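You operate a simulated robot arm through the tools that you are given. There is no shell and no other tool. Be economical: measure what you need, move in short steps, check, and stop when the job is done.

You run a simulated two-armed robot. Do the job below in one go: nothing can be reset, and whatever is moved stays where it is left.

TASK
Switch the strip light on, brush the grit away, switch on and zero the orange meter.
Fine: light on first; the block brush ends in the green tray; green button, then white button. What is to be rubbed or washed off counts as gone when no trace of it is left.

Only the result counts: the job must be done as asked and must still hold three seconds after the hand-in. Knocking over, shifting, dropping, spilling or breaking anything else fails it.

THE ROBOT
Two 6-joint arms with two-finger parallel grippers on one trunk, on a base that drives. Base frame: it is fixed to the floor where the robot stands at the start and does not move with it; the origin is under the middle of the robot, x ahead of it, y to its left, z up; the surface under the hand at the start is at about z = 840. Lengths are in mm, angles in degrees, forces in N, time in s.
The left shoulder is at the start at [280, 185, 1180], the right one opposite. With the tool pointing down near the work surface each hand reaches from about 520 to 920 mm from the robot's upright axis, wherever it stands, measured 20 degrees to its own side. Places, roughly: green button of the blue meter [900, 0, 900]; green button of the orange meter [400, 500, 900]; green tray (16x13x4 cm) [500, 0, 900]; grit [400, 300, 800]; inside of the green tray [500, 0, 800]; strip light switch [800, 0, 1200]; white button of the blue meter [900, 0, 900]; white button of the orange meter [400, 500, 900]. Payload 1.57 kg a hand.
The TCP of each hand is the grasp point between the finger pads, 30 mm short of the fingertips. In the tool frame z runs along the fingers and y along their closing line. The gripper opens to 80 mm. The fingers are 17 mm wide and 12 mm thick; the gripper's body (40 by 82 mm) begins 80 mm behind the TCP.
Orientation is that of the tool frame in the base frame, as a unit quaternion [x, y, z, w]. With the fingers straight down and closing along the base's y, the tool's x points along the base's -x, its y along +y and its z along -z.

THE INTERFACE
- The arms move only by the tool send_rows. It takes "left_steps", "right_steps" or both (then of equal length, played together; a hand with none holds still); each is text: rows parted by semicolons, each of 7 numbers parted by spaces: the shift along the tool's x, y, z in units of 40 mm (1.0 is 40 mm), then the turn, a rotation vector about the tool's x, y, z in units of 5 degrees (1.0 is 5 degrees), then the finger opening in mm, from 0 to 80. In form: tx ty tz ax ay az jaw; .... A call has 1 to 20 rows; each row shifts and turns the commanded pose from where the row before left it, along the tool's axes as they then stand. A call with a number of a shift or a turn outside -1 to 1 is refused whole. Rows are played at 5 a second. More than 50 mm and 8.6 degrees between two rows, or a gripper value outside its range, and nothing of the call is played. Where a pose cannot be reached the arm comes as near as it can. A force on the tool above 40 N (or 10 N above the force at the start of the call, whichever is more), or a blocked arm, ends the call early, and 0.2 s more pass. The fingers move at their own pace (about 153 mm/s each) and stop on an object; they squeeze with about 26 N. The grip force told is the motor's: it shows also when the fingers shut on nothing. Time passes only in rows, and 0.2 s behind the last, so rows that do not move let the fingers close. It gives the time, the measured TCP pose, the force on the tool (base axes), the opening and the grip force at its end, in the units of the frame above (readings bear some noise), with the torque about the TCP (base axes, N m) and any sound that the robot's microphone picked up.
- Cameras (640 x 400 px; columns grow to the right, rows downward): "scene" is now at [240.1, 61.5, 1633.2]; the picture's right is [0.67, -0.74, 0.00], its down [-0.52, -0.47, -0.72] and it looks along [0.53, 0.48, -0.70] (base axes); focal length 232 px, centre (320, 200). "left" rides on the left gripper at [72, 7, -122] in its tool frame; the picture's right is [-0.09, 1.00, 0.00], its down [-0.84, -0.08, -0.54] and it looks along [-0.54, -0.05, 0.84] (tool axes); focal length 238 px, centre (320, 200). "right" rides on the right gripper at [72, -7, -122] in its tool frame; the picture's right is [0.09, 1.00, 0.00], its down [-0.84, 0.08, -0.54] and it looks along [-0.54, 0.05, 0.84] (tool axes); focal length 238 px, centre (320, 200). There is no depth. A picture from a camera that has moved, and an enlarged one, comes with that camera's place and axes in the base frame and with its lens. The place of the scene camera against the robot may be out by one fixed shift of up to 25 mm in any direction.
- get_image(camera): a new picture of that camera. The clock stands still meanwhile.
- move_column(by): slides the trunk up (or, below 0, down) by that many mm; the arms and the scene camera ride with it, the base frame stays. It gives what a move gives, with no picture.
- drive_base(legs): drives the robot by 1 to 6 legs, each [ahead, turn to the left] in mm and degrees, along the robot's own axes; the way and the turn of a leg run together, so that a leg with both is an arc; at most 1500 mm and 180 degrees a leg. The arms and the cameras ride along, it lands a little off, and it stops where it bumps. It gives what a move gives.
- pan_tilt(pan, tilt): turns the head with the scene camera to pan (to the left, within 86 degrees either way) and tilt (down, from -29 to 69), counted from straight ahead of the robot. It gives what a move gives.
- close_up(camera, box): a new picture of the part [left, top, right, bottom] of that camera's present view, enlarged. The clock stands still meanwhile.
- finish_job(): hands the job in; it is judged then, once.

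Go step by step. Nothing tells you exact positions but the pictures and the camera data: compare them with the known pose of the tool, close in by small moves and look again before you grip or let go. The budget is 120 turns and 88 pictures, counting those below and the enlarged ones. Unless the task says otherwise, let go and move clear before handing in, and close with one line.

The tools are called as name(argument=value, ...) on one line, values as JSON. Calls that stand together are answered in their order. send_rows: Moves the arms, as the interface text tells. Its arguments: {"type":"object","properties":{"left_steps":{"type":"string"},"right_steps":{"type":"string"}},"required":[]} The other tools are called the same way: move_column (by) slides the trunk up or down; drive_base (legs) drives the base; pan_tilt (pan, tilt) turns the head that bears the scene camera; get_image (camera) takes a picture; close_up (camera, box) takes an enlarged picture of a part of a camera's view; finish_job () hands the job in.

At the start:

```text
time: 0.0
left_tcp_pos: [371.1, 483.9, 1428.9]
left_ee_rot: [0.0, 1.0, 0.0, -0.001]
left_wrist_force: [0.3, 0.1, 0.9]
left_torque: [0.0, -0.01, 0.0]
left_opening: 80.0
left_grip_force: 0.1
right_tcp_pos: [467.0, 76.6, 1441.3]
right_ee_rot: [0.0, 1.0, 0.0, 0.001]
right_wrist_force: [0.7, -0.1, -0.4]
right_torque: [0.02, 0.01, 0.0]
right_opening: 80.2
right_grip_force: 0.1
trunk travel left (down, up): [-875.0, 115.0]
robot x, y, heading: [-4.5, -1.9, -0.2]
head pan, tilt: [42.0, 44.0]
```

scene: 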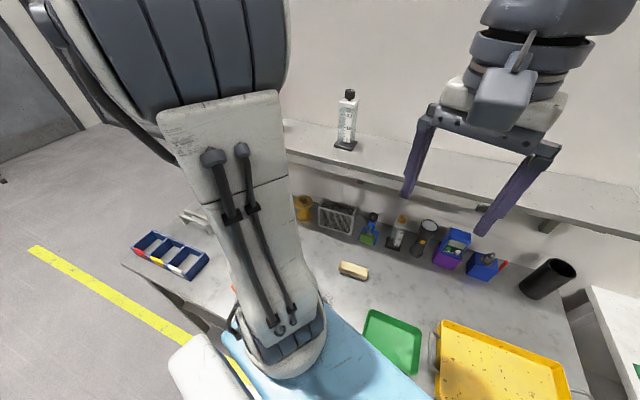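
right: 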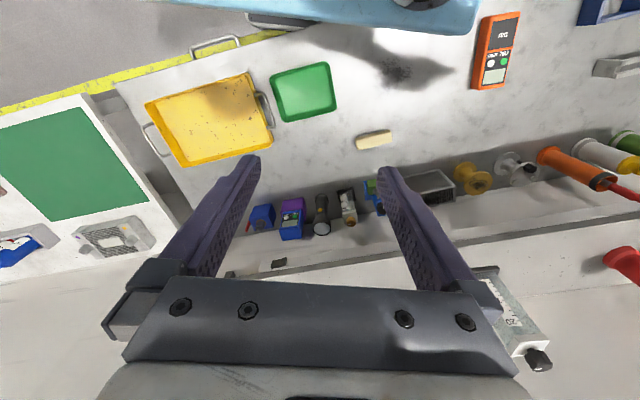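
left: 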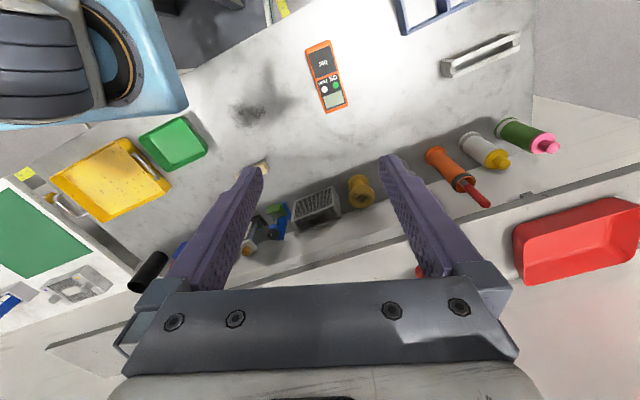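

The work surface holds the orange meter (~[371,507]), the grit (~[437,270]), a yellow block that is likely the brush (~[611,250]) and the green tray (~[505,37]). I'll look ahead for the light switch and zoom in on the meter and block.

close_up(camera="left", box=[220, 20, 380, 120])

close_up(camera="right", box=[240, 50, 440, 175])

pan_tilt(pan=0, tilt=30)

get_image(camera="scene")

```text
4.00 times, centred on (300, 70) of left
camera zoom: at [298.6, 490.5, 1551.1], right [0.09, 1.0, 0.0], down [0.84, -0.08, 0.54], along [0.54, -0.05, -0.84], focal length 953 px, centre (400, 720)
```

zoom: 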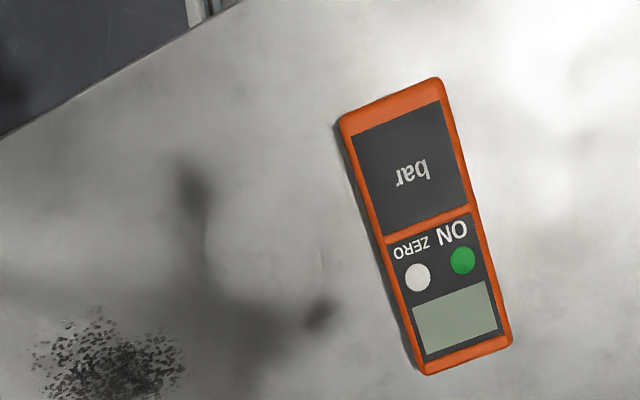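

```text
3.20 times, centred on (340, 112) of right
camera zoom: at [396.5, 70.0, 1562.6], right [-0.09, 1.0, 0.0], down [0.84, 0.08, 0.54], along [0.54, 0.05, -0.84], focal length 763 px, centre (256, 480)
```

zoom: 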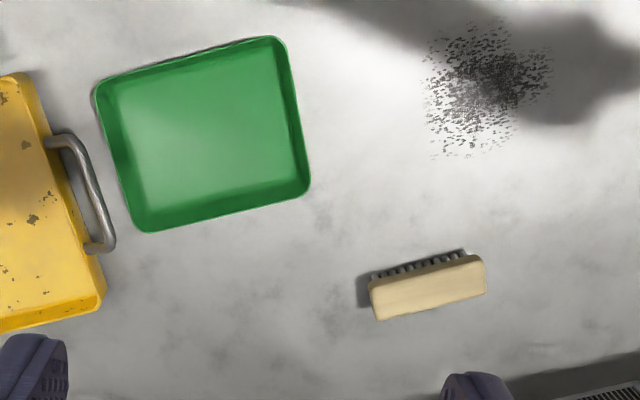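

```text
time: 1.1
left_tcp_pos: [371.1, 483.9, 1429.4]
left_ee_rot: [0.0, 1.0, 0.0, 0.0]
left_wrist_force: [0.9, -0.1, -0.8]
left_torque: [0.02, 0.01, 0.03]
left_opening: 80.1
left_grip_force: 0.0
right_tcp_pos: [466.2, 75.9, 1440.3]
right_ee_rot: [-0.001, 1.0, 0.0, -0.001]
right_wrist_force: [0.3, -1.0, 0.2]
right_torque: [-0.02, 0.03, 0.0]
right_opening: 80.1
right_grip_force: 0.0
trunk travel left (down, up): [-875.0, 115.0]
robot x, y, heading: [-0.3, -2.7, 0.0]
head pan, tilt: [0.0, 30.0]
```

```text
82 pictures are left
camera scene: at [269.5, 6.7, 1654.4], right [0.0, -1.0, 0.0], down [-0.5, 0.0, -0.87], along [0.87, 0.0, -0.5], focal length 232 px, centre (320, 200)
```

scene: 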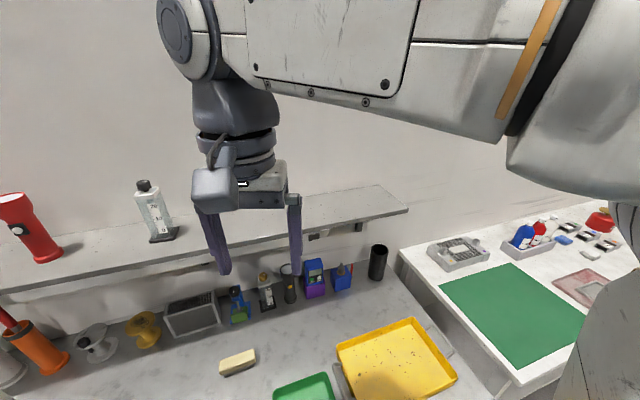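

The brush stands bristles down. The switch should be near the shelf edge, around (313,237) in the scene view, so I'll zoom in there.

close_up(camera="scene", box=[280, 180, 420, 268])

close_up(camera="right", box=[210, 190, 370, 290])

```text
4.55 times, centred on (350, 224) of scene
camera zoom: at [269.5, 6.7, 1654.4], right [0.0, -1.0, 0.0], down [-0.5, 0.0, -0.87], along [0.87, 0.0, -0.5], focal length 1055 px, centre (184, 91)
```

zoom: 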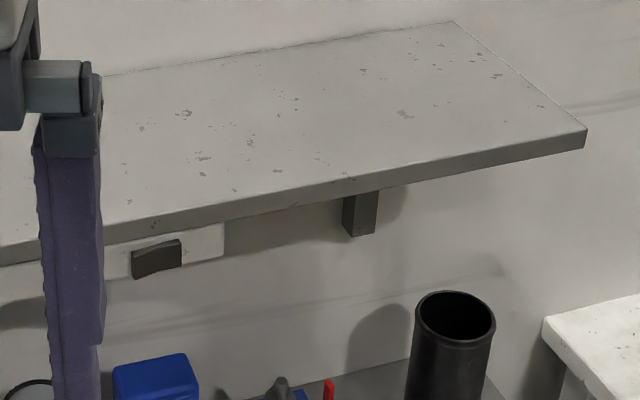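

```text
4.00 times, centred on (290, 240) of right
camera zoom: at [396.5, 70.0, 1562.6], right [-0.09, 1.0, 0.0], down [0.84, 0.08, 0.54], along [0.54, 0.05, -0.84], focal length 953 px, centre (440, 40)
```

zoom: 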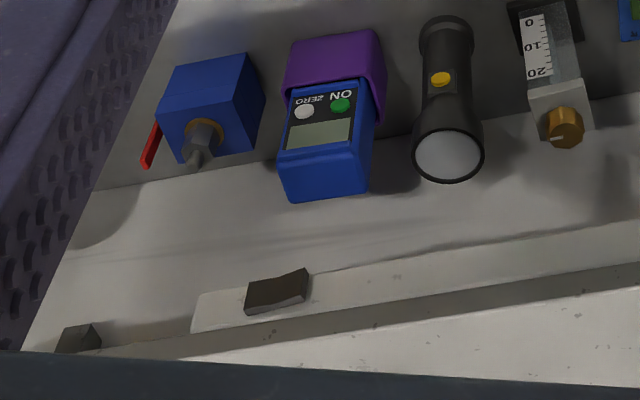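

The switch is a dark rocker on the light housing under the shelf, around [780,20,1220]. I'll bring the right hand forward, pitch it up with the fingers closed, and look.

send_rows(right_steps="-0.83 -0.35 0.87 0 0 0 0;-0.83 -0.35 0.87 0 0 0 0;-0.83 -0.35 0.87 0 0 0 0;-0.83 -0.35 0.87 0 0 0 0;0 0 0 0 -1 0 0;0 0 0 0 -1 0 0;0 0 0 0 -1 0 0;0 0 0 0 -1 0 0;0 0 0 0 -1 0 0;0 0 0 0 -1 0 0;0 0 0 0 -1 0 0;0 0 0 0 -1 0 0;0 0 0 0 -1 0 0;0 0 0 0 -1 0 0;0 0 0 0 -1 0 0;0 0 0 0 -1 0 0")

get_image(camera="right")

get_image(camera="scene")

```text
time: 4.5
left_tcp_pos: [370.5, 484.2, 1429.8]
left_ee_rot: [0.0, 1.0, 0.0, 0.0]
left_wrist_force: [-0.2, -0.1, -0.3]
left_torque: [-0.01, 0.04, -0.04]
left_opening: 80.4
left_grip_force: 0.1
right_tcp_pos: [599.2, 21.2, 1302.9]
right_ee_rot: [0.0, 0.866, 0.0, 0.501]
right_wrist_force: [-0.1, -0.7, -0.6]
right_torque: [0.01, -0.03, -0.03]
right_opening: 0.2
right_grip_force: 21.7
trunk travel left (down, up): [-875.0, 115.0]
robot x, y, heading: [1.4, 0.5, -0.0]
head pan, tilt: [0.0, 30.0]
```

```text
79 pictures are left
camera right: at [459.7, 14.6, 1300.4], right [-0.05, 1.0, -0.08], down [-0.05, 0.08, 1.0], along [1.0, 0.05, 0.05], focal length 238 px, centre (320, 200)
```

right: 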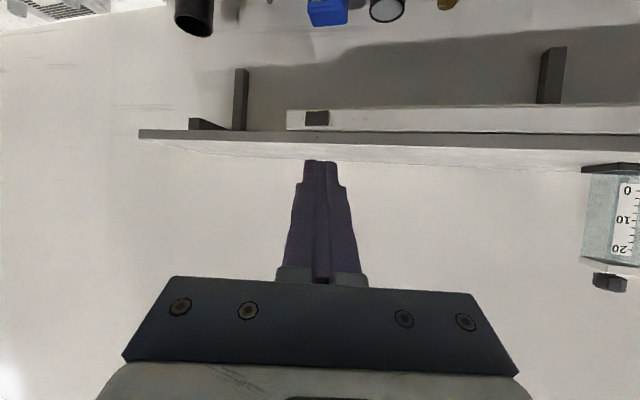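

```text
78 pictures are left
camera scene: at [269.6, 6.6, 1654.4], right [0.0, -1.0, 0.0], down [-0.5, 0.0, -0.87], along [0.87, 0.0, -0.5], focal length 232 px, centre (320, 200)
```

scene: 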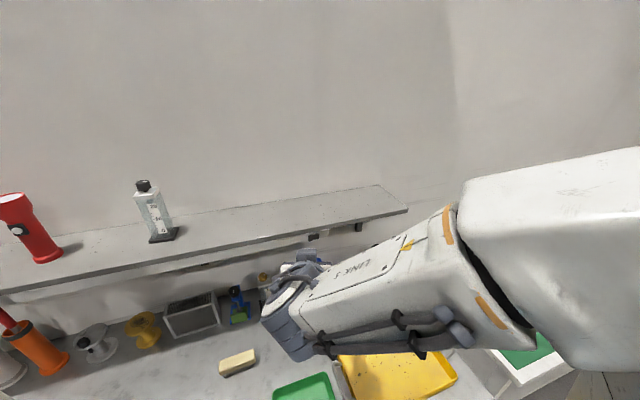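

The switch triangulates to about [795, 19, 1204]. I'll take a close-up to see the rocker's shape.

close_up(camera="right", box=[270, 90, 366, 150])

```text
6.67 times, centred on (318, 120) of right
camera zoom: at [459.7, 14.6, 1300.4], right [-0.05, 1.0, -0.08], down [-0.05, 0.08, 1.0], along [1.0, 0.05, 0.05], focal length 1589 px, centre (333, 733)
```

zoom: 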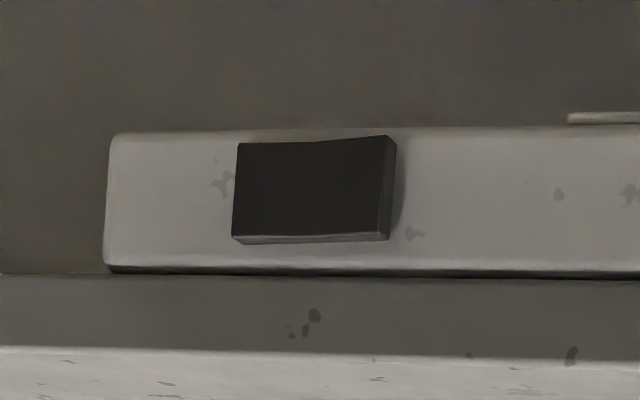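

The rocker tips sideways with its +y end standing out, and the housing is yawed about 18.6°. I'll level the hand to that yaw, drop to switch height and look.

send_rows(right_steps="0 0 0 0 -1 0 0;0 0 0 0 -1 0 0;0 0 0 0 -1 0 0;0 0 0 0 -1 0 0;0 0 0 0 -1 0 0;0 0 0 0 -1 0 0;0 0 0 -0.93 0 0 0;0 0 0 -0.93 0 0 0;0 0 0 -0.93 0 0 0;0 0 0 -0.93 0 0 0;0.83 0 0 0 0 0 0;0.83 0 0 0 0 0 0;0.83 0 0 0 0 0 0;0 0 0 0 0 0 0")

get_image(camera="right")

```text
time: 7.5
left_tcp_pos: [368.7, 484.4, 1429.6]
left_ee_rot: [0.0, 1.0, 0.001, 0.0]
left_wrist_force: [-0.6, 0.0, 1.2]
left_torque: [-0.01, -0.02, -0.03]
left_opening: 80.0
left_grip_force: 0.1
right_tcp_pos: [626.8, 94.6, 1292.8]
right_ee_rot: [-0.116, 0.698, 0.113, 0.697]
right_wrist_force: [0.6, 0.5, -0.6]
right_torque: [0.03, 0.05, 0.02]
right_opening: 0.0
right_grip_force: 21.3
right hand out of reach, approached as far as the arm can: row 3, 4, 5, 6, 7, 8, 9, 10, 11, 12, 13
trunk travel left (down, up): [-875.0, 115.0]
robot x, y, heading: [-0.3, 0.7, -0.1]
head pan, tilt: [0.0, 30.0]
```

```text
76 pictures are left
camera right: at [514.8, 50.2, 1220.1], right [-0.32, 0.94, -0.1], down [-0.54, -0.09, 0.84], along [0.78, 0.32, 0.54], focal length 238 px, centre (320, 200)
```

right: 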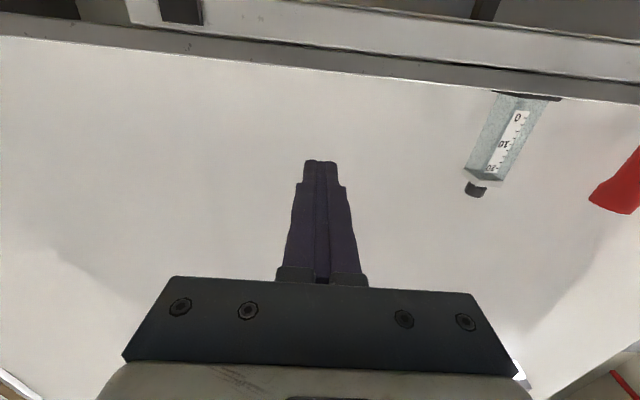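

The right arm is too folded at this distance. I'll back the base 150 mm, which also suits the bench work.

drive_base(legs=[[-150, 0]])

send_rows(right_steps="0 0 0 0 0 0 0")

```text
time: 8.8
left_tcp_pos: [222.2, 484.9, 1428.7]
left_ee_rot: [-0.001, 1.0, 0.0, 0.0]
left_wrist_force: [0.1, 0.1, 0.0]
left_torque: [-0.02, -0.01, 0.02]
left_opening: 80.1
left_grip_force: 0.1
right_tcp_pos: [478.8, 94.9, 1290.8]
right_ee_rot: [-0.116, 0.698, 0.113, 0.697]
right_wrist_force: [-0.4, -0.5, 0.2]
right_torque: [0.01, -0.03, 0.01]
right_opening: 0.0
right_grip_force: 21.1
trunk travel left (down, up): [-875.0, 115.0]
robot x, y, heading: [-148.9, -3.7, 0.2]
head pan, tilt: [0.0, 30.0]
```

```text
time: 9.2
left_tcp_pos: [221.4, 485.4, 1429.5]
left_ee_rot: [-0.001, 1.0, 0.001, 0.0]
left_wrist_force: [-0.1, -1.0, 0.1]
left_torque: [0.03, -0.03, 0.01]
left_opening: 80.0
left_grip_force: 0.1
right_tcp_pos: [478.8, 95.8, 1292.8]
right_ee_rot: [-0.118, 0.699, 0.113, 0.697]
right_wrist_force: [0.3, -0.4, -0.8]
right_torque: [0.02, 0.01, 0.04]
right_opening: 0.2
right_grip_force: 21.5
trunk travel left (down, up): [-875.0, 115.0]
robot x, y, heading: [-146.0, 2.0, 0.2]
head pan, tilt: [0.0, 30.0]
```

Now I'll move to a 60 mm standoff in front of the rocker's +y end.

send_rows(right_steps="0.37 -0.67 0.77 0 0 0 0;0.37 -0.67 0.77 0 0 0 0;0.37 -0.67 0.77 0 0 0 0;0.37 -0.67 0.77 0 0 0 0;0.37 -0.67 0.77 0 0 0 0;0.37 -0.67 0.77 0 0 0 0;0 0 0 0 0 0 0")

get_image(camera="right")

get_image(camera="scene")

```text
time: 10.8
left_tcp_pos: [221.3, 484.1, 1428.8]
left_ee_rot: [0.0, 1.0, -0.001, 0.0]
left_wrist_force: [1.0, -0.2, 0.6]
left_torque: [-0.04, 0.02, -0.01]
left_opening: 79.9
left_grip_force: 0.1
right_tcp_pos: [690.8, 93.2, 1258.9]
right_ee_rot: [-0.108, 0.701, 0.103, 0.697]
right_wrist_force: [0.5, 0.0, -0.7]
right_torque: [0.0, 0.04, -0.01]
right_opening: 0.0
right_grip_force: 21.4
right hand out of reach, approached as far as the arm can: row 1, 2, 3, 4, 5, 6
trunk travel left (down, up): [-875.0, 115.0]
robot x, y, heading: [-148.7, 2.6, 0.1]
head pan, tilt: [0.0, 30.0]
```

```text
75 pictures are left
camera right: at [578.5, 50.8, 1187.9], right [-0.29, 0.95, -0.1], down [-0.54, -0.08, 0.84], along [0.79, 0.3, 0.53], focal length 238 px, centre (320, 200)
```

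right: 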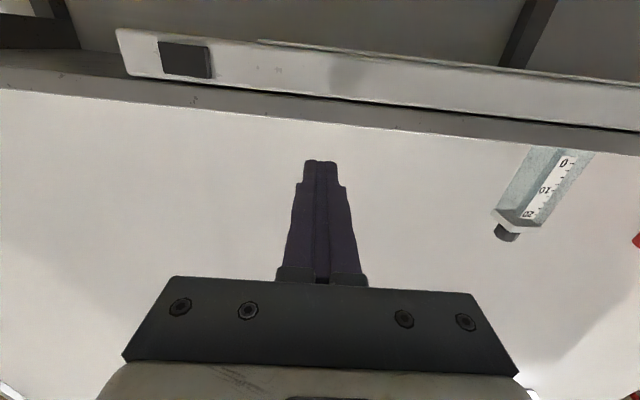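

```text
74 pictures are left
camera scene: at [121.4, 6.9, 1654.4], right [0.0, -1.0, 0.0], down [-0.5, 0.0, -0.87], along [0.87, 0.0, -0.5], focal length 232 px, centre (320, 200)
```

scene: 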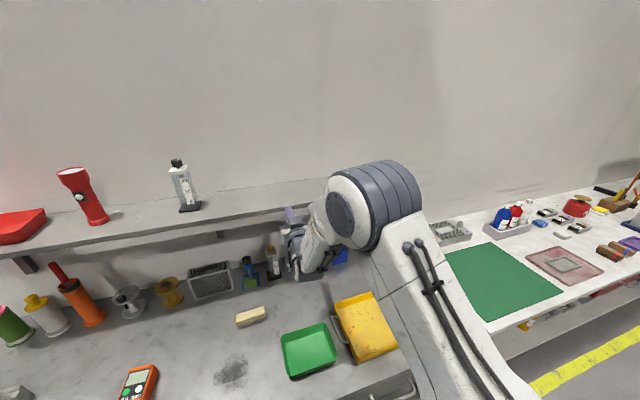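

The horizontal pose is hitting a limit with the shoulder this high. I'll lower the trunk 200 mm so the forearm slopes up instead.

move_column(by=-200)

send_rows(right_steps="0 -0.67 0 0 0 0 0;0 -0.67 0 0 0 0 0;0 0 0 0 0 0 0")

```text
time: 13.0
left_tcp_pos: [221.8, 483.8, 1229.9]
left_ee_rot: [0.0, 1.0, 0.0, 0.0]
left_wrist_force: [1.2, -0.2, -0.1]
left_torque: [0.01, 0.01, 0.02]
left_opening: 80.1
left_grip_force: 0.2
right_tcp_pos: [691.8, 93.3, 1060.7]
right_ee_rot: [-0.108, 0.701, 0.103, 0.697]
right_wrist_force: [-0.6, -0.1, 0.0]
right_torque: [0.01, -0.01, 0.01]
right_opening: 0.0
right_grip_force: 21.7
trunk travel left (down, up): [-675.0, 315.0]
robot x, y, heading: [-147.1, 0.1, 0.2]
head pan, tilt: [0.0, 30.0]
```

```text
time: 13.8
left_tcp_pos: [221.7, 483.1, 1230.1]
left_ee_rot: [-0.001, 1.0, 0.0, 0.001]
left_wrist_force: [1.2, 0.4, 0.7]
left_torque: [0.0, 0.0, -0.02]
left_opening: 80.1
left_grip_force: 0.0
right_tcp_pos: [691.1, 79.8, 1065.0]
right_ee_rot: [-0.102, 0.703, 0.096, 0.697]
right_wrist_force: [0.2, 0.5, 0.2]
right_torque: [-0.03, -0.01, 0.02]
right_opening: 0.0
right_grip_force: 21.7
right hand out of reach, approached as far as the arm can: row 1, 2
trunk travel left (down, up): [-675.0, 315.0]
robot x, y, heading: [-148.7, 1.7, -0.0]
head pan, tilt: [0.0, 30.0]
```

Now I'll raise the hand and shift right.

send_rows(right_steps="-0.8 0 -0.5 0 0 0 0;-0.8 0 -0.5 0 0 0 0;-0.8 0 0 0 0 0 0;-0.8 0 0 0 0 0 0;0 -0.7 0 0 0 0 0;0 -0.7 0 0 0 0 0;0 0 0 0 0 0 0")

get_image(camera="scene")

```text
time: 15.4
left_tcp_pos: [221.9, 484.9, 1228.9]
left_ee_rot: [-0.001, 1.0, 0.0, -0.001]
left_wrist_force: [0.0, -1.6, 0.1]
left_torque: [0.0, -0.01, -0.01]
left_opening: 79.9
left_grip_force: 0.1
right_tcp_pos: [658.4, 46.1, 1199.9]
right_ee_rot: [-0.104, 0.703, 0.098, 0.697]
right_wrist_force: [0.3, -0.3, -0.1]
right_torque: [0.0, -0.02, -0.01]
right_opening: 0.0
right_grip_force: 21.0
right hand out of reach, approached as far as the arm can: row 5, 6
trunk travel left (down, up): [-675.0, 315.0]
robot x, y, heading: [-146.3, 0.0, 0.3]
head pan, tilt: [0.0, 30.0]
```

```text
73 pictures are left
camera scene: at [121.2, 6.8, 1454.4], right [0.0, -1.0, 0.0], down [-0.5, 0.0, -0.87], along [0.87, 0.0, -0.5], focal length 232 px, centre (320, 200)
```

scene: 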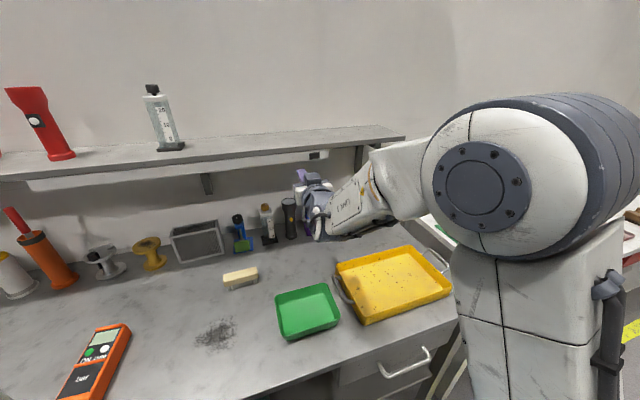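

The right hand is nearly there at z=1200. I'll test whether reducing the yaw frees the sideways motion.

send_rows(right_steps="0 0 0 1 0 0 0;0 0 0 1 0 0 0;0 -0.7 0 0 0 0 0;0 0 0 0 0 0 0")

```text
time: 16.4
left_tcp_pos: [221.2, 484.7, 1229.6]
left_ee_rot: [0.0, 1.0, 0.0, 0.001]
left_wrist_force: [0.1, -0.7, 0.4]
left_torque: [0.01, 0.0, -0.01]
left_opening: 80.1
left_grip_force: 0.1
right_tcp_pos: [663.0, 18.4, 1201.2]
right_ee_rot: [-0.047, 0.707, 0.041, 0.704]
right_wrist_force: [0.0, -0.2, 0.3]
right_torque: [0.03, -0.01, 0.02]
right_opening: 0.3
right_grip_force: 21.6
trunk travel left (down, up): [-675.0, 315.0]
robot x, y, heading: [-148.9, -0.6, -0.1]
head pan, tilt: [0.0, 30.0]
```

That frees it (yaw ≈7°). I'll advance 60 mm toward the rocker, then verify alignment in a picture.

send_rows(right_steps="0 -0.19 0.75 0 0 0 0;0 -0.19 0.75 0 0 0 0;0 0 0 0 0 0 0")

get_image(camera="right")

close_up(camera="scene", box=[240, 110, 400, 210])

```text
time: 17.2
left_tcp_pos: [220.5, 484.9, 1229.3]
left_ee_rot: [-0.001, 1.0, 0.0, 0.0]
left_wrist_force: [0.7, 0.2, -0.3]
left_torque: [-0.02, 0.02, -0.01]
left_opening: 80.3
left_grip_force: 0.1
right_tcp_pos: [726.1, 11.6, 1200.3]
right_ee_rot: [-0.048, 0.707, 0.043, 0.704]
right_wrist_force: [0.1, -0.8, -0.3]
right_torque: [-0.01, 0.0, 0.0]
right_opening: 0.0
right_grip_force: 21.2
trunk travel left (down, up): [-675.0, 315.0]
robot x, y, heading: [-147.4, -2.2, 0.3]
head pan, tilt: [0.0, 30.0]
```

```text
72 pictures are left
camera right: at [606.3, -10.8, 1128.3], right [-0.12, 0.99, -0.1], down [-0.54, 0.02, 0.84], along [0.83, 0.16, 0.53], focal length 238 px, centre (320, 200)
```

right: 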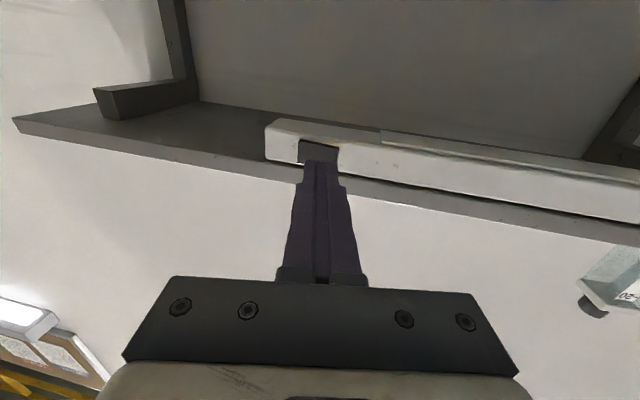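

```text
4.00 times, centred on (320, 160) of scene
camera zoom: at [121.3, 6.8, 1454.4], right [0.0, -1.0, 0.0], down [-0.5, 0.0, -0.87], along [0.87, 0.0, -0.5], focal length 929 px, centre (320, 360)
```

zoom: 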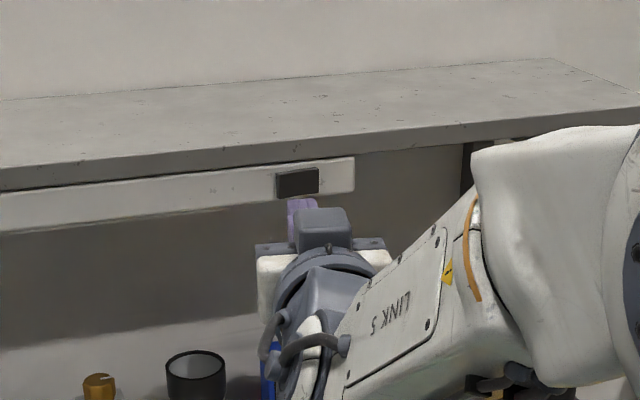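

The alignment holds: the rocker spans y 3–34 with its centre at z≈1202. I'll press slowly on the +y end.

send_rows(right_steps="-0.05 0.08 0.4 0 0 0 0;0 0 0.3 0 0 0 0;0 0 0.05 0 0 0 0;0 0 0.05 0 0 0 0;0 0 0.05 0 0 0 0;0 0 0.05 0 0 0 0;0 0 0.05 0 0 0 0;0 0 0.05 0 0 0 0")

get_image(camera="right")

```text
time: 19.1
left_tcp_pos: [219.3, 483.1, 1230.1]
left_ee_rot: [0.001, 1.0, 0.001, 0.001]
left_wrist_force: [-1.2, 0.9, 0.4]
left_torque: [0.01, 0.01, 0.03]
left_opening: 80.0
left_grip_force: 0.1
right_tcp_pos: [759.2, 19.5, 1201.5]
right_ee_rot: [-0.047, 0.708, 0.041, 0.704]
right_wrist_force: [-25.9, -4.7, 3.0]
right_torque: [0.07, -0.15, 0.18]
right_opening: 0.0
right_grip_force: 21.4
trunk travel left (down, up): [-675.0, 315.0]
robot x, y, heading: [-145.6, 3.9, -0.0]
head pan, tilt: [0.0, 30.0]
heard: click
stopped in row 8 (right hand): the force on the tool passed its limit at 42 N (the readings are from after the stop); the commanded pose is now the measured one
```

```text
70 pictures are left
camera right: at [640.0, -3.2, 1130.1], right [-0.12, 0.99, -0.1], down [-0.54, 0.02, 0.84], along [0.83, 0.16, 0.53], focal length 238 px, centre (320, 200)
```

right: 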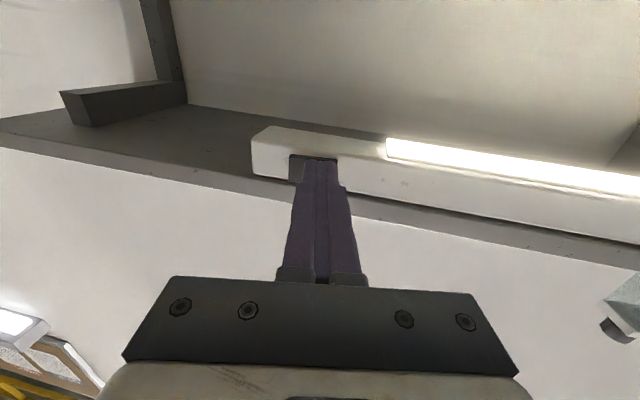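

The light is on. I'll back the right hand off and raise the trunk back for bench work with the left hand.

send_rows(right_steps="0 0 -0.5 0 0 0 0;0 0 -1 0 0 0 0;0 0 -1 0 0 0 0;0 -0.3 -1 0 0 0 0;0 -0.5 -0.5 0 0 0 0")

move_column(by=200)

pan_tilt(pan=25, tilt=50)

get_image(camera="scene")

get_image(camera="left")

```text
time: 20.3
left_tcp_pos: [221.7, 483.9, 1229.1]
left_ee_rot: [0.0, 1.0, 0.001, 0.001]
left_wrist_force: [0.8, -0.5, -1.1]
left_torque: [0.0, 0.04, -0.03]
left_opening: 79.9
left_grip_force: 0.1
right_tcp_pos: [607.1, -32.7, 1202.5]
right_ee_rot: [-0.047, 0.708, 0.042, 0.703]
right_wrist_force: [-0.1, 0.7, 0.5]
right_torque: [0.01, -0.01, -0.01]
right_opening: 0.0
right_grip_force: 21.0
trunk travel left (down, up): [-675.0, 315.0]
robot x, y, heading: [-150.2, 0.3, -0.1]
head pan, tilt: [0.0, 30.0]
```

```text
time: 22.5
left_tcp_pos: [221.7, 483.3, 1429.3]
left_ee_rot: [0.0, 1.0, -0.001, 0.0]
left_wrist_force: [0.2, -0.3, 0.2]
left_torque: [0.01, 0.0, 0.01]
left_opening: 79.7
left_grip_force: 0.1
right_tcp_pos: [607.7, -33.9, 1402.4]
right_ee_rot: [-0.047, 0.709, 0.042, 0.703]
right_wrist_force: [0.6, -0.6, -0.1]
right_torque: [0.02, 0.0, 0.02]
right_opening: 0.0
right_grip_force: 21.5
trunk travel left (down, up): [-875.0, 115.0]
robot x, y, heading: [-150.6, -0.3, 0.2]
head pan, tilt: [0.0, 30.0]
```

```text
time: 23.4
left_tcp_pos: [221.5, 483.4, 1430.1]
left_ee_rot: [-0.001, 1.0, 0.0, -0.001]
left_wrist_force: [-0.9, 1.1, 0.3]
left_torque: [0.03, 0.01, -0.02]
left_opening: 80.1
left_grip_force: 0.1
right_tcp_pos: [606.1, -34.5, 1403.2]
right_ee_rot: [-0.048, 0.708, 0.042, 0.703]
right_wrist_force: [-0.1, 0.0, -1.3]
right_torque: [0.02, 0.01, -0.02]
right_opening: 0.0
right_grip_force: 20.7
trunk travel left (down, up): [-875.0, 115.0]
robot x, y, heading: [-151.0, 2.1, 0.0]
head pan, tilt: [25.0, 50.0]
```

```text
69 pictures are left
camera scene: at [100.3, 39.1, 1625.0], right [0.42, -0.91, 0.0], down [-0.69, -0.32, -0.64], along [0.58, 0.27, -0.77], focal length 232 px, centre (320, 200)
```

scene: 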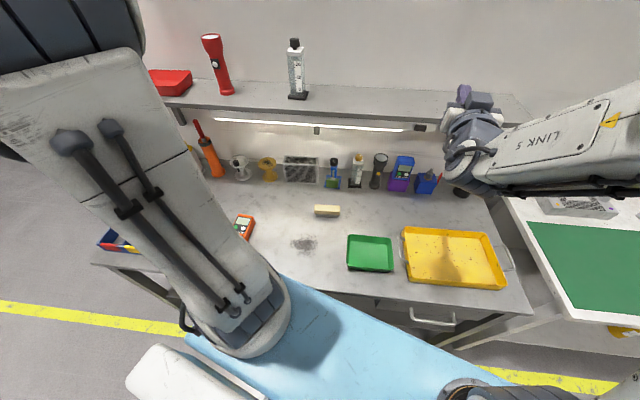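

```text
68 pictures are left
camera left: at [149.7, 490.6, 1551.1], right [0.09, 1.0, 0.0], down [0.84, -0.08, 0.54], along [0.54, -0.05, -0.84], focal length 238 px, centre (320, 200)
```

left: 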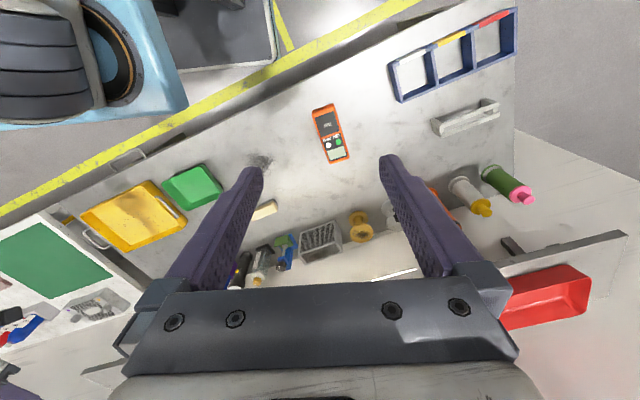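

Next comes the left hand: rotate it so the fingers close across the brush's width, then move above it.

send_rows(left_steps="0 0 0 0 0 0.952 80;0 0 0 0 0 0.952 80;0 0 0 0 0 0.952 80;0 0 0 0 0 0.952 80;0 0 0 0 0 0.952 80;0 0 0 0 0 0.952 80;0 0 0 0 0 0.952 80;0 0 0 0 0 0.952 80;0 0 0 0 0 0.952 80;0 0 0 0 0 0.952 80;0 0 0 0 0 0.952 80;0 0 0 0 0 0.952 80;0 0 0 0 0 0.952 80;0 0 0 0 0 0.952 80;0 0 0 0 0 0.952 80")

send_rows(left_steps="-0.667 0.587 0.687 0 0 0 80;-0.667 0.587 0.687 0 0 0 80;-0.667 0.587 0.687 0 0 0 80;-0.667 0.587 0.687 0 0 0 80;-0.667 0.587 0.687 0 0 0 80;-0.667 0.587 0.687 0 0 0 80;-0.667 0.587 0.687 0 0 0 80;-0.667 0.587 0.687 0 0 0 80;-0.667 0.587 0.687 0 0 0 80;-0.667 0.587 0.687 0 0 0 80;-0.667 0.587 0.687 0 0 0 80;-0.667 0.587 0.687 0 0 0 80;0 0 0 0 0 0 80")

get_image(camera="left")

get_image(camera="scene")

```text
time: 26.6
left_tcp_pos: [222.6, 483.4, 1429.5]
left_ee_rot: [0.585, 0.811, 0.0, 0.0]
left_wrist_force: [0.1, 0.5, 0.8]
left_torque: [-0.01, 0.01, 0.03]
left_opening: 80.1
left_grip_force: 0.0
right_tcp_pos: [606.8, -34.1, 1402.1]
right_ee_rot: [-0.047, 0.709, 0.041, 0.703]
right_wrist_force: [0.4, 0.2, 0.4]
right_torque: [0.03, 0.02, -0.01]
right_opening: 0.1
right_grip_force: 21.6
trunk travel left (down, up): [-875.0, 115.0]
robot x, y, heading: [-146.8, -0.1, 0.1]
head pan, tilt: [25.0, 50.0]
```

```text
time: 29.4
left_tcp_pos: [591.8, 271.4, 1095.4]
left_ee_rot: [0.584, 0.812, 0.001, 0.0]
left_wrist_force: [0.3, 0.1, -0.5]
left_torque: [-0.03, -0.02, 0.01]
left_opening: 79.9
left_grip_force: 0.0
right_tcp_pos: [607.3, -34.5, 1401.6]
right_ee_rot: [-0.047, 0.709, 0.041, 0.703]
right_wrist_force: [0.6, -0.1, -0.5]
right_torque: [0.0, 0.01, 0.0]
right_opening: 0.0
right_grip_force: 21.3
trunk travel left (down, up): [-875.0, 115.0]
robot x, y, heading: [-148.8, -2.1, -0.0]
head pan, tilt: [25.0, 50.0]
```

```text
67 pictures are left
camera left: at [574.4, 341.8, 1216.9], right [0.97, 0.23, 0.0], down [0.19, -0.82, 0.54], along [0.13, -0.53, -0.84], focal length 238 px, centre (320, 200)
```

left: 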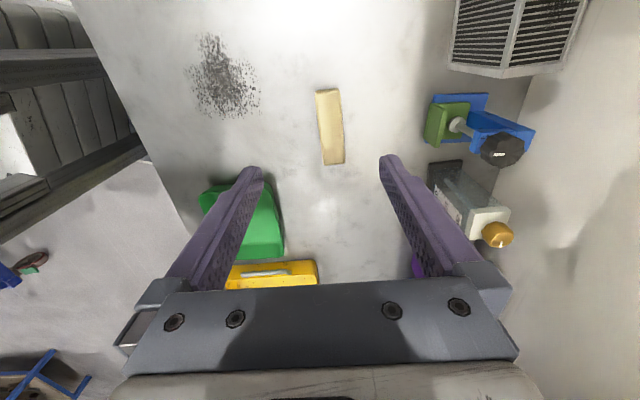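

```text
66 pictures are left
camera scene: at [100.6, 39.0, 1624.8], right [0.42, -0.91, 0.0], down [-0.69, -0.32, -0.64], along [0.58, 0.27, -0.77], focal length 232 px, centre (320, 200)
```

scene: 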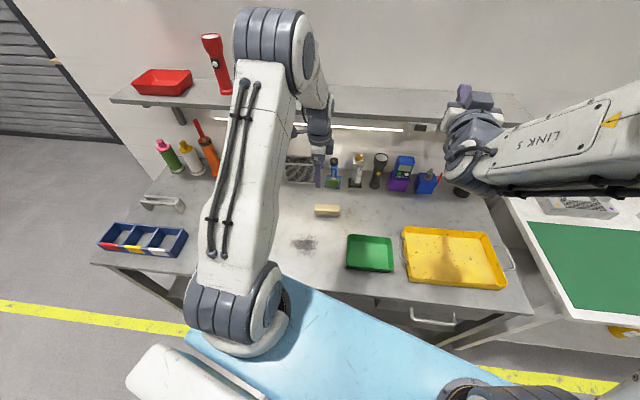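

The brush centre is ≈[614.6, 249.5] with its top near z 880; it is about 103×30 mm and aligned with my tool. I'll lower above it and check.

send_rows(left_steps="-0.35 0.183 0.7 0 0 0 80;-0.35 0.183 0.7 0 0 0 80;0 0 0.8 0 0 0 80;0 0 0.8 0 0 0 80;0 0 0 0 0 0 80")

get_image(camera="left")

close_up(camera="scene", box=[270, 150, 398, 230])

```text
time: 30.6
left_tcp_pos: [615.2, 250.3, 976.6]
left_ee_rot: [0.584, 0.812, 0.0, 0.0]
left_wrist_force: [-0.1, -0.7, -1.1]
left_torque: [0.01, 0.0, -0.02]
left_opening: 79.8
left_grip_force: 0.0
right_tcp_pos: [607.9, -34.1, 1402.0]
right_ee_rot: [-0.048, 0.709, 0.041, 0.702]
right_wrist_force: [-0.9, 0.4, -0.4]
right_torque: [-0.02, -0.02, -0.01]
right_opening: 0.1
right_grip_force: 20.5
trunk travel left (down, up): [-875.0, 115.0]
robot x, y, heading: [-148.9, 0.9, 0.2]
head pan, tilt: [25.0, 50.0]
```

```text
65 pictures are left
camera left: at [598.2, 321.1, 1098.5], right [0.97, 0.23, 0.0], down [0.19, -0.82, 0.54], along [0.13, -0.53, -0.84], focal length 238 px, centre (320, 200)
```

left: 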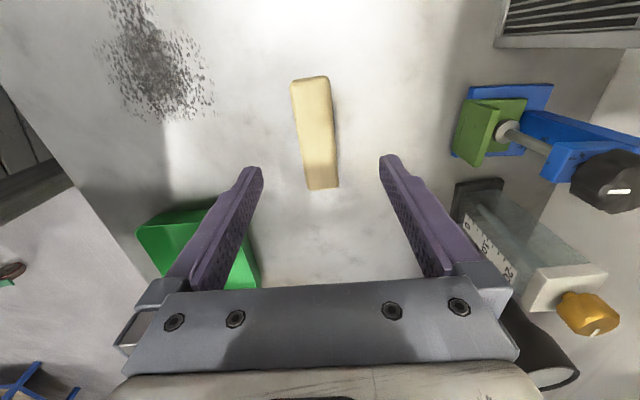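

```text
5.00 times, centred on (334, 190) of scene
camera zoom: at [100.5, 39.2, 1624.9], right [0.42, -0.91, 0.0], down [-0.69, -0.32, -0.64], along [0.58, 0.27, -0.77], focal length 1161 px, centre (250, 250)
```

zoom: 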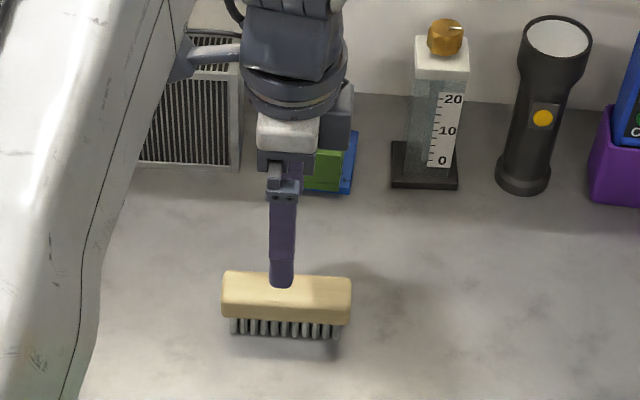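

The brush is centred between the fingers. I'll lower to TCP z≈880 and look before closing.

send_rows(left_steps="0.06 -0.03 0.8 0 0 0 80;0 0 0.8 0 0 0 80;0 0 0.6 0 0 0 80;0 0 0.2 0 0 0 80;0 0 0 0 0 0 80")

close_up(camera="scene", box=[270, 150, 398, 230])

get_image(camera="left")

```text
time: 31.8
left_tcp_pos: [612.7, 251.7, 881.7]
left_ee_rot: [0.583, 0.812, 0.0, 0.0]
left_wrist_force: [0.4, -0.4, 0.4]
left_torque: [-0.01, 0.02, 0.02]
left_opening: 79.7
left_grip_force: 0.1
right_tcp_pos: [607.6, -32.7, 1401.4]
right_ee_rot: [-0.047, 0.709, 0.041, 0.703]
right_wrist_force: [-0.3, -0.5, -0.6]
right_torque: [-0.02, 0.01, -0.01]
right_opening: 0.1
right_grip_force: 21.3
trunk travel left (down, up): [-875.0, 115.0]
robot x, y, heading: [-150.0, 1.6, -0.0]
head pan, tilt: [25.0, 50.0]
```

```text
5.00 times, centred on (334, 190) of scene
camera zoom: at [100.2, 39.1, 1624.9], right [0.42, -0.91, 0.0], down [-0.69, -0.32, -0.64], along [0.58, 0.27, -0.77], focal length 1161 px, centre (250, 250)
```

zoom: 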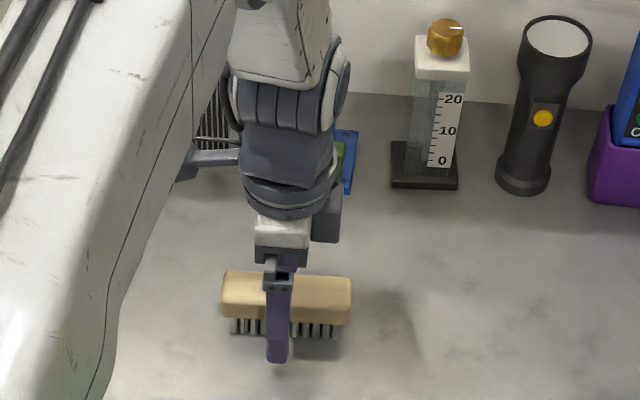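

```text
62 pictures are left
camera left: at [595.7, 321.3, 1004.3], right [0.97, 0.23, 0.0], down [0.19, -0.82, 0.54], along [0.13, -0.53, -0.84], focal length 238 px, centre (320, 200)
```

left: 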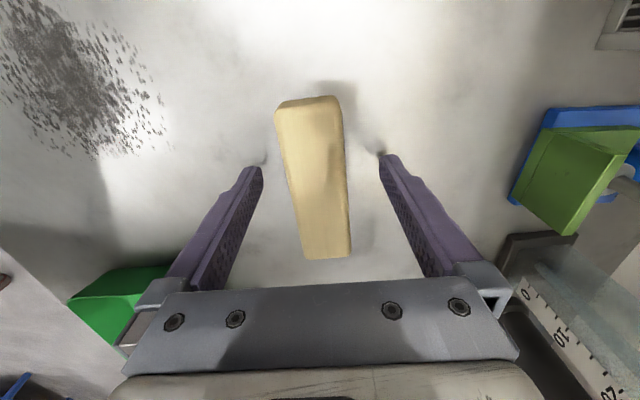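

The fingers straddle the brush just above the table. Closing.

send_rows(left_steps="0 0 0 0 0 0 20;0 0 0 0 0 0 10;0 0 0 0 0 0 10;0 0 0 0 0 0 10")

send_rows(left_steps="0 0 -0.5 0 0 0 10;0 0 -0.5 0 0 0 10;0 0 0 0 0 0 10")

close_up(camera="scene", box=[250, 150, 410, 250])

get_image(camera="left")

```text
time: 32.8
left_tcp_pos: [613.4, 250.9, 882.2]
left_ee_rot: [0.584, 0.812, -0.001, 0.0]
left_wrist_force: [0.4, 0.4, 0.7]
left_torque: [-0.03, 0.02, 0.02]
left_opening: 33.4
left_grip_force: 26.2
right_tcp_pos: [606.4, -32.5, 1402.2]
right_ee_rot: [-0.047, 0.709, 0.041, 0.703]
right_wrist_force: [0.3, 0.0, -1.1]
right_torque: [0.0, -0.01, 0.02]
right_opening: 0.0
right_grip_force: 21.2
trunk travel left (down, up): [-875.0, 115.0]
robot x, y, heading: [-150.6, -3.7, -0.1]
head pan, tilt: [25.0, 50.0]
```

```text
time: 33.6
left_tcp_pos: [613.5, 249.6, 923.0]
left_ee_rot: [0.583, 0.812, 0.0, 0.0]
left_wrist_force: [0.2, -0.6, -0.5]
left_torque: [0.0, -0.01, -0.02]
left_opening: 33.6
left_grip_force: 26.1
right_tcp_pos: [607.4, -33.7, 1402.1]
right_ee_rot: [-0.046, 0.709, 0.041, 0.703]
right_wrist_force: [-0.7, -0.5, -0.6]
right_torque: [0.01, -0.01, 0.01]
right_opening: 0.0
right_grip_force: 21.2
trunk travel left (down, up): [-875.0, 115.0]
robot x, y, heading: [-148.9, 0.0, -0.2]
head pan, tilt: [25.0, 50.0]
```

```text
4.00 times, centred on (330, 200) of scene
camera zoom: at [100.1, 39.1, 1624.9], right [0.42, -0.91, 0.0], down [-0.69, -0.32, -0.64], along [0.58, 0.27, -0.77], focal length 929 px, centre (280, 200)
```

zoom: 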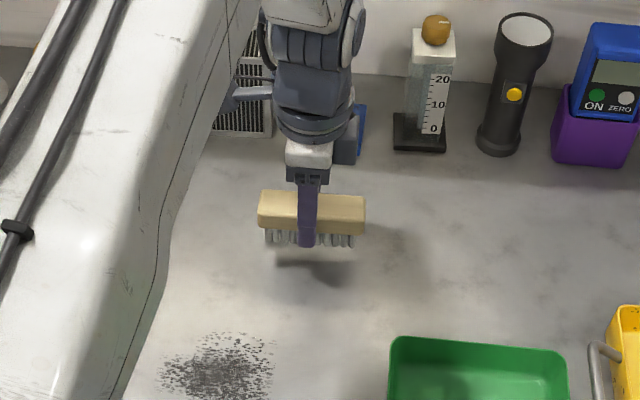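

```text
60 pictures are left
camera left: at [596.5, 319.9, 1044.4], right [0.97, 0.23, 0.0], down [0.19, -0.82, 0.54], along [0.12, -0.53, -0.84], focal length 238 px, centre (320, 200)
```

left: 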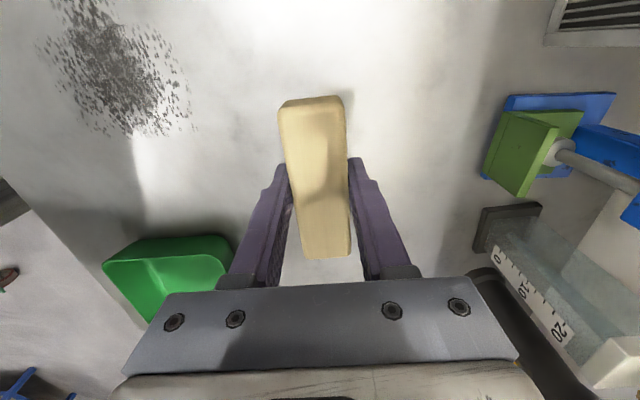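

I hold the brush (bristles touch the table at TCP z≈882). The grit covers about x 405–505, y 219–325, so I'll put the brush at its far edge and make the first sweep.

send_rows(left_steps="0.85 -0.53 0 0 0 0 10;0.85 -0.53 0 0 0 0 10;0.85 -0.53 0 0 0 0 10;0 0 0.5 0 0 0 10;0 0 0.5 0 0 0 10;0 0 0.08 0 0 0 10;0 -0.5 0 0 0 0 10;0 -0.5 0 0 0 0 10;0 -0.5 0 0 0 0 10;0 -0.5 0 0 0 0 10;0 -0.5 0 0 0 0 10;0 -0.5 0 0 0 0 10;0 -0.5 0 0 0 0 10;0 -0.5 0 0 0 0 10")

get_image(camera="left")

close_up(camera="scene", box=[220, 180, 380, 280])

```text
time: 36.6
left_tcp_pos: [367.0, 277.7, 880.0]
left_ee_rot: [0.584, 0.812, 0.0, 0.0]
left_wrist_force: [-0.1, 0.4, -0.3]
left_torque: [-0.01, -0.02, 0.01]
left_opening: 33.8
left_grip_force: 26.1
right_tcp_pos: [606.9, -34.5, 1401.5]
right_ee_rot: [-0.047, 0.709, 0.041, 0.703]
right_wrist_force: [-0.1, 0.7, -0.2]
right_torque: [-0.01, 0.0, -0.03]
right_opening: 0.2
right_grip_force: 21.5
trunk travel left (down, up): [-875.0, 115.0]
robot x, y, heading: [-147.5, 3.1, -0.0]
head pan, tilt: [25.0, 50.0]
```

```text
59 pictures are left
camera left: at [349.8, 347.5, 1001.8], right [0.97, 0.23, 0.0], down [0.2, -0.82, 0.54], along [0.12, -0.53, -0.84], focal length 238 px, centre (320, 200)
```

left: 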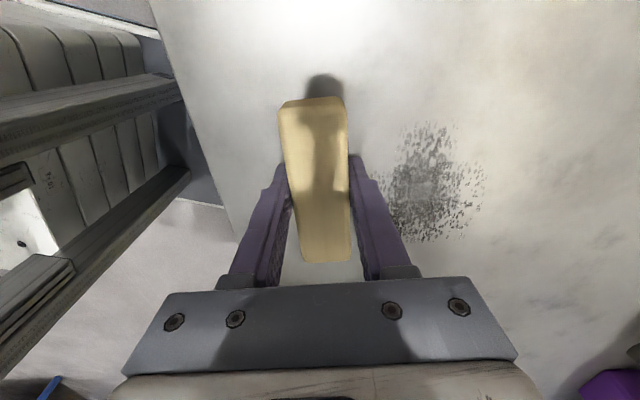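

```text
4.00 times, centred on (300, 230) of scene
camera zoom: at [100.2, 39.2, 1624.8], right [0.42, -0.91, 0.0], down [-0.69, -0.32, -0.64], along [0.58, 0.27, -0.77], focal length 929 px, centre (400, 80)
```

zoom: 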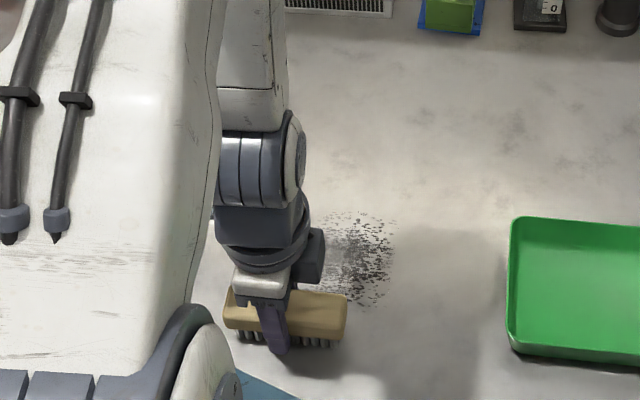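

One light pass thinned the grit but the bristles barely press. I'll lower 3 mm and sweep three lanes.

send_rows(left_steps="0 0 0.075 0 0 0 10;0 0.5 0 0 0 0 10;0 0.5 0 0 0 0 10;0 0.5 0 0 0 0 10;0 0.5 0 0 0 0 10;0 0.5 0 0 0 0 10;0 0.5 0 0 0 0 10;0 0.5 0 0 0 0 10;0 0.5 0 0 0 0 10;-0.85 0 0 0 0 0 10;0 -0.5 0 0 0 0 10;0 -0.5 0 0 0 0 10;0 -0.5 0 0 0 0 10;0 -0.5 0 0 0 0 10;0 -0.5 0 0 0 0 10;0 -0.5 0 0 0 0 10;0 -0.5 0 0 0 0 10;0 -0.5 0 0 0 0 10")

send_rows(left_steps="-0.85 0 0 0 0 0 10;0 0.5 0 0 0 0 10;0 0.5 0 0 0 0 10;0 0.5 0 0 0 0 10;0 0.5 0 0 0 0 10;0 0.5 0 0 0 0 10;0 0.5 0 0 0 0 10;0 0.5 0 0 0 0 10;0 0.5 0 0 0 0 10;0.85 0 0 0 0 0 10;0 -0.5 0 0 0 0 10;0 -0.5 0 0 0 0 10;0 -0.5 0 0 0 0 10;0 -0.5 0 0 0 0 10;0 -0.5 0 0 0 0 10;0 -0.5 0 0 0 0 10;0 -0.5 0 0 0 0 10;0 -0.5 0 0 0 0 10")

get_image(camera="left")

```text
time: 40.4
left_tcp_pos: [377.6, 243.6, 877.5]
left_ee_rot: [0.583, 0.812, 0.001, 0.0]
left_wrist_force: [6.6, 3.5, 19.4]
left_torque: [0.04, -0.16, 0.03]
left_opening: 33.5
left_grip_force: 26.0
right_tcp_pos: [606.9, -34.0, 1401.8]
right_ee_rot: [-0.047, 0.708, 0.042, 0.703]
right_wrist_force: [-0.1, 0.7, 0.1]
right_torque: [0.03, 0.0, 0.02]
right_opening: 0.1
right_grip_force: 21.3
trunk travel left (down, up): [-875.0, 115.0]
robot x, y, heading: [-147.0, 2.0, -0.0]
head pan, tilt: [25.0, 50.0]
```

```text
time: 44.2
left_tcp_pos: [377.9, 243.9, 877.0]
left_ee_rot: [0.583, 0.812, 0.0, 0.0]
left_wrist_force: [5.3, 2.1, 17.5]
left_torque: [-0.03, -0.17, 0.0]
left_opening: 33.6
left_grip_force: 26.4
right_tcp_pos: [606.2, -33.3, 1403.0]
right_ee_rot: [-0.047, 0.708, 0.041, 0.703]
right_wrist_force: [-0.3, -0.4, -0.3]
right_torque: [0.01, 0.01, -0.01]
right_opening: 0.0
right_grip_force: 21.2
trunk travel left (down, up): [-875.0, 115.0]
robot x, y, heading: [-148.0, -0.5, 0.3]
head pan, tilt: [25.0, 50.0]
```

```text
57 pictures are left
camera left: at [360.8, 313.9, 998.7], right [0.97, 0.23, 0.0], down [0.2, -0.82, 0.54], along [0.12, -0.53, -0.84], focal length 238 px, centre (320, 200)
```

left: 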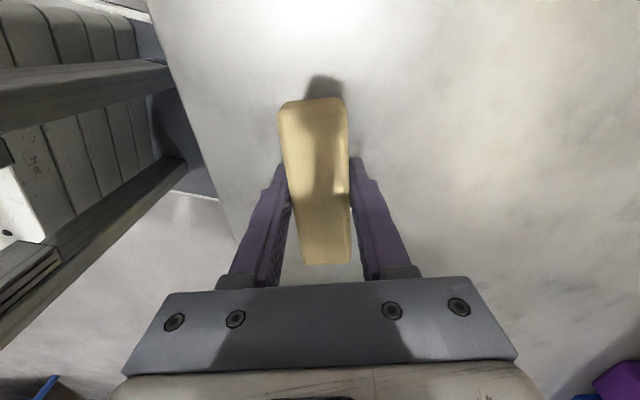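

The grit looks gone. I'll lift and inspect the area closely.

send_rows(left_steps="0 0 -0.8 0 0 0 10;0 0 -0.8 0 0 0 10;0 0 -0.8 0 0 0 10;0 0 -0.8 0 0 0 10;0 0 0 0 0 0 10")

close_up(camera="left", box=[260, 40, 500, 190])

get_image(camera="scene")

```text
time: 45.4
left_tcp_pos: [379.4, 241.8, 1004.2]
left_ee_rot: [0.583, 0.812, 0.0, 0.001]
left_wrist_force: [-0.2, 0.1, 0.0]
left_torque: [0.03, -0.02, -0.03]
left_opening: 33.7
left_grip_force: 25.8
right_tcp_pos: [606.5, -34.3, 1402.0]
right_ee_rot: [-0.046, 0.708, 0.041, 0.703]
right_wrist_force: [0.4, -0.1, 0.4]
right_torque: [-0.02, 0.07, 0.01]
right_opening: 0.0
right_grip_force: 21.2
trunk travel left (down, up): [-875.0, 115.0]
robot x, y, heading: [-149.5, -1.8, -0.0]
head pan, tilt: [25.0, 50.0]
```

```text
2.67 times, centred on (380, 115) of left
camera zoom: at [362.4, 312.4, 1126.3], right [0.97, 0.23, 0.0], down [0.19, -0.82, 0.54], along [0.12, -0.53, -0.84], focal length 636 px, centre (160, 427)
```

zoom: 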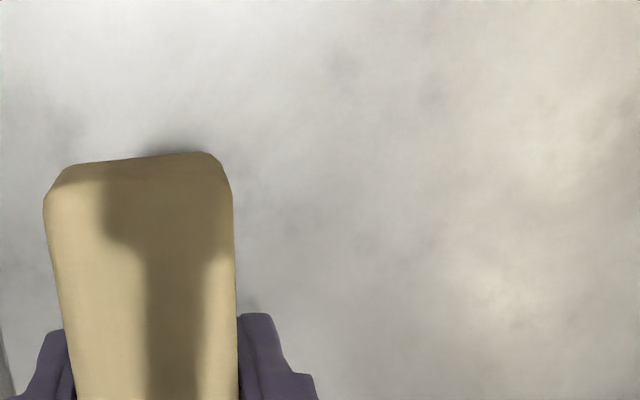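

```text
55 pictures are left
camera scene: at [99.9, 39.1, 1624.9], right [0.42, -0.91, 0.0], down [-0.69, -0.32, -0.64], along [0.58, 0.27, -0.77], focal length 232 px, centre (320, 200)
```

scene: 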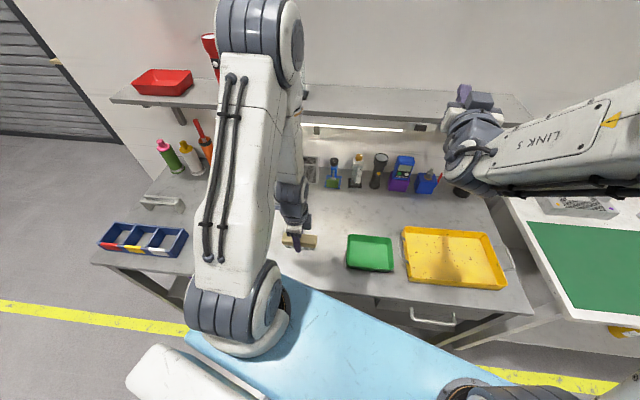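

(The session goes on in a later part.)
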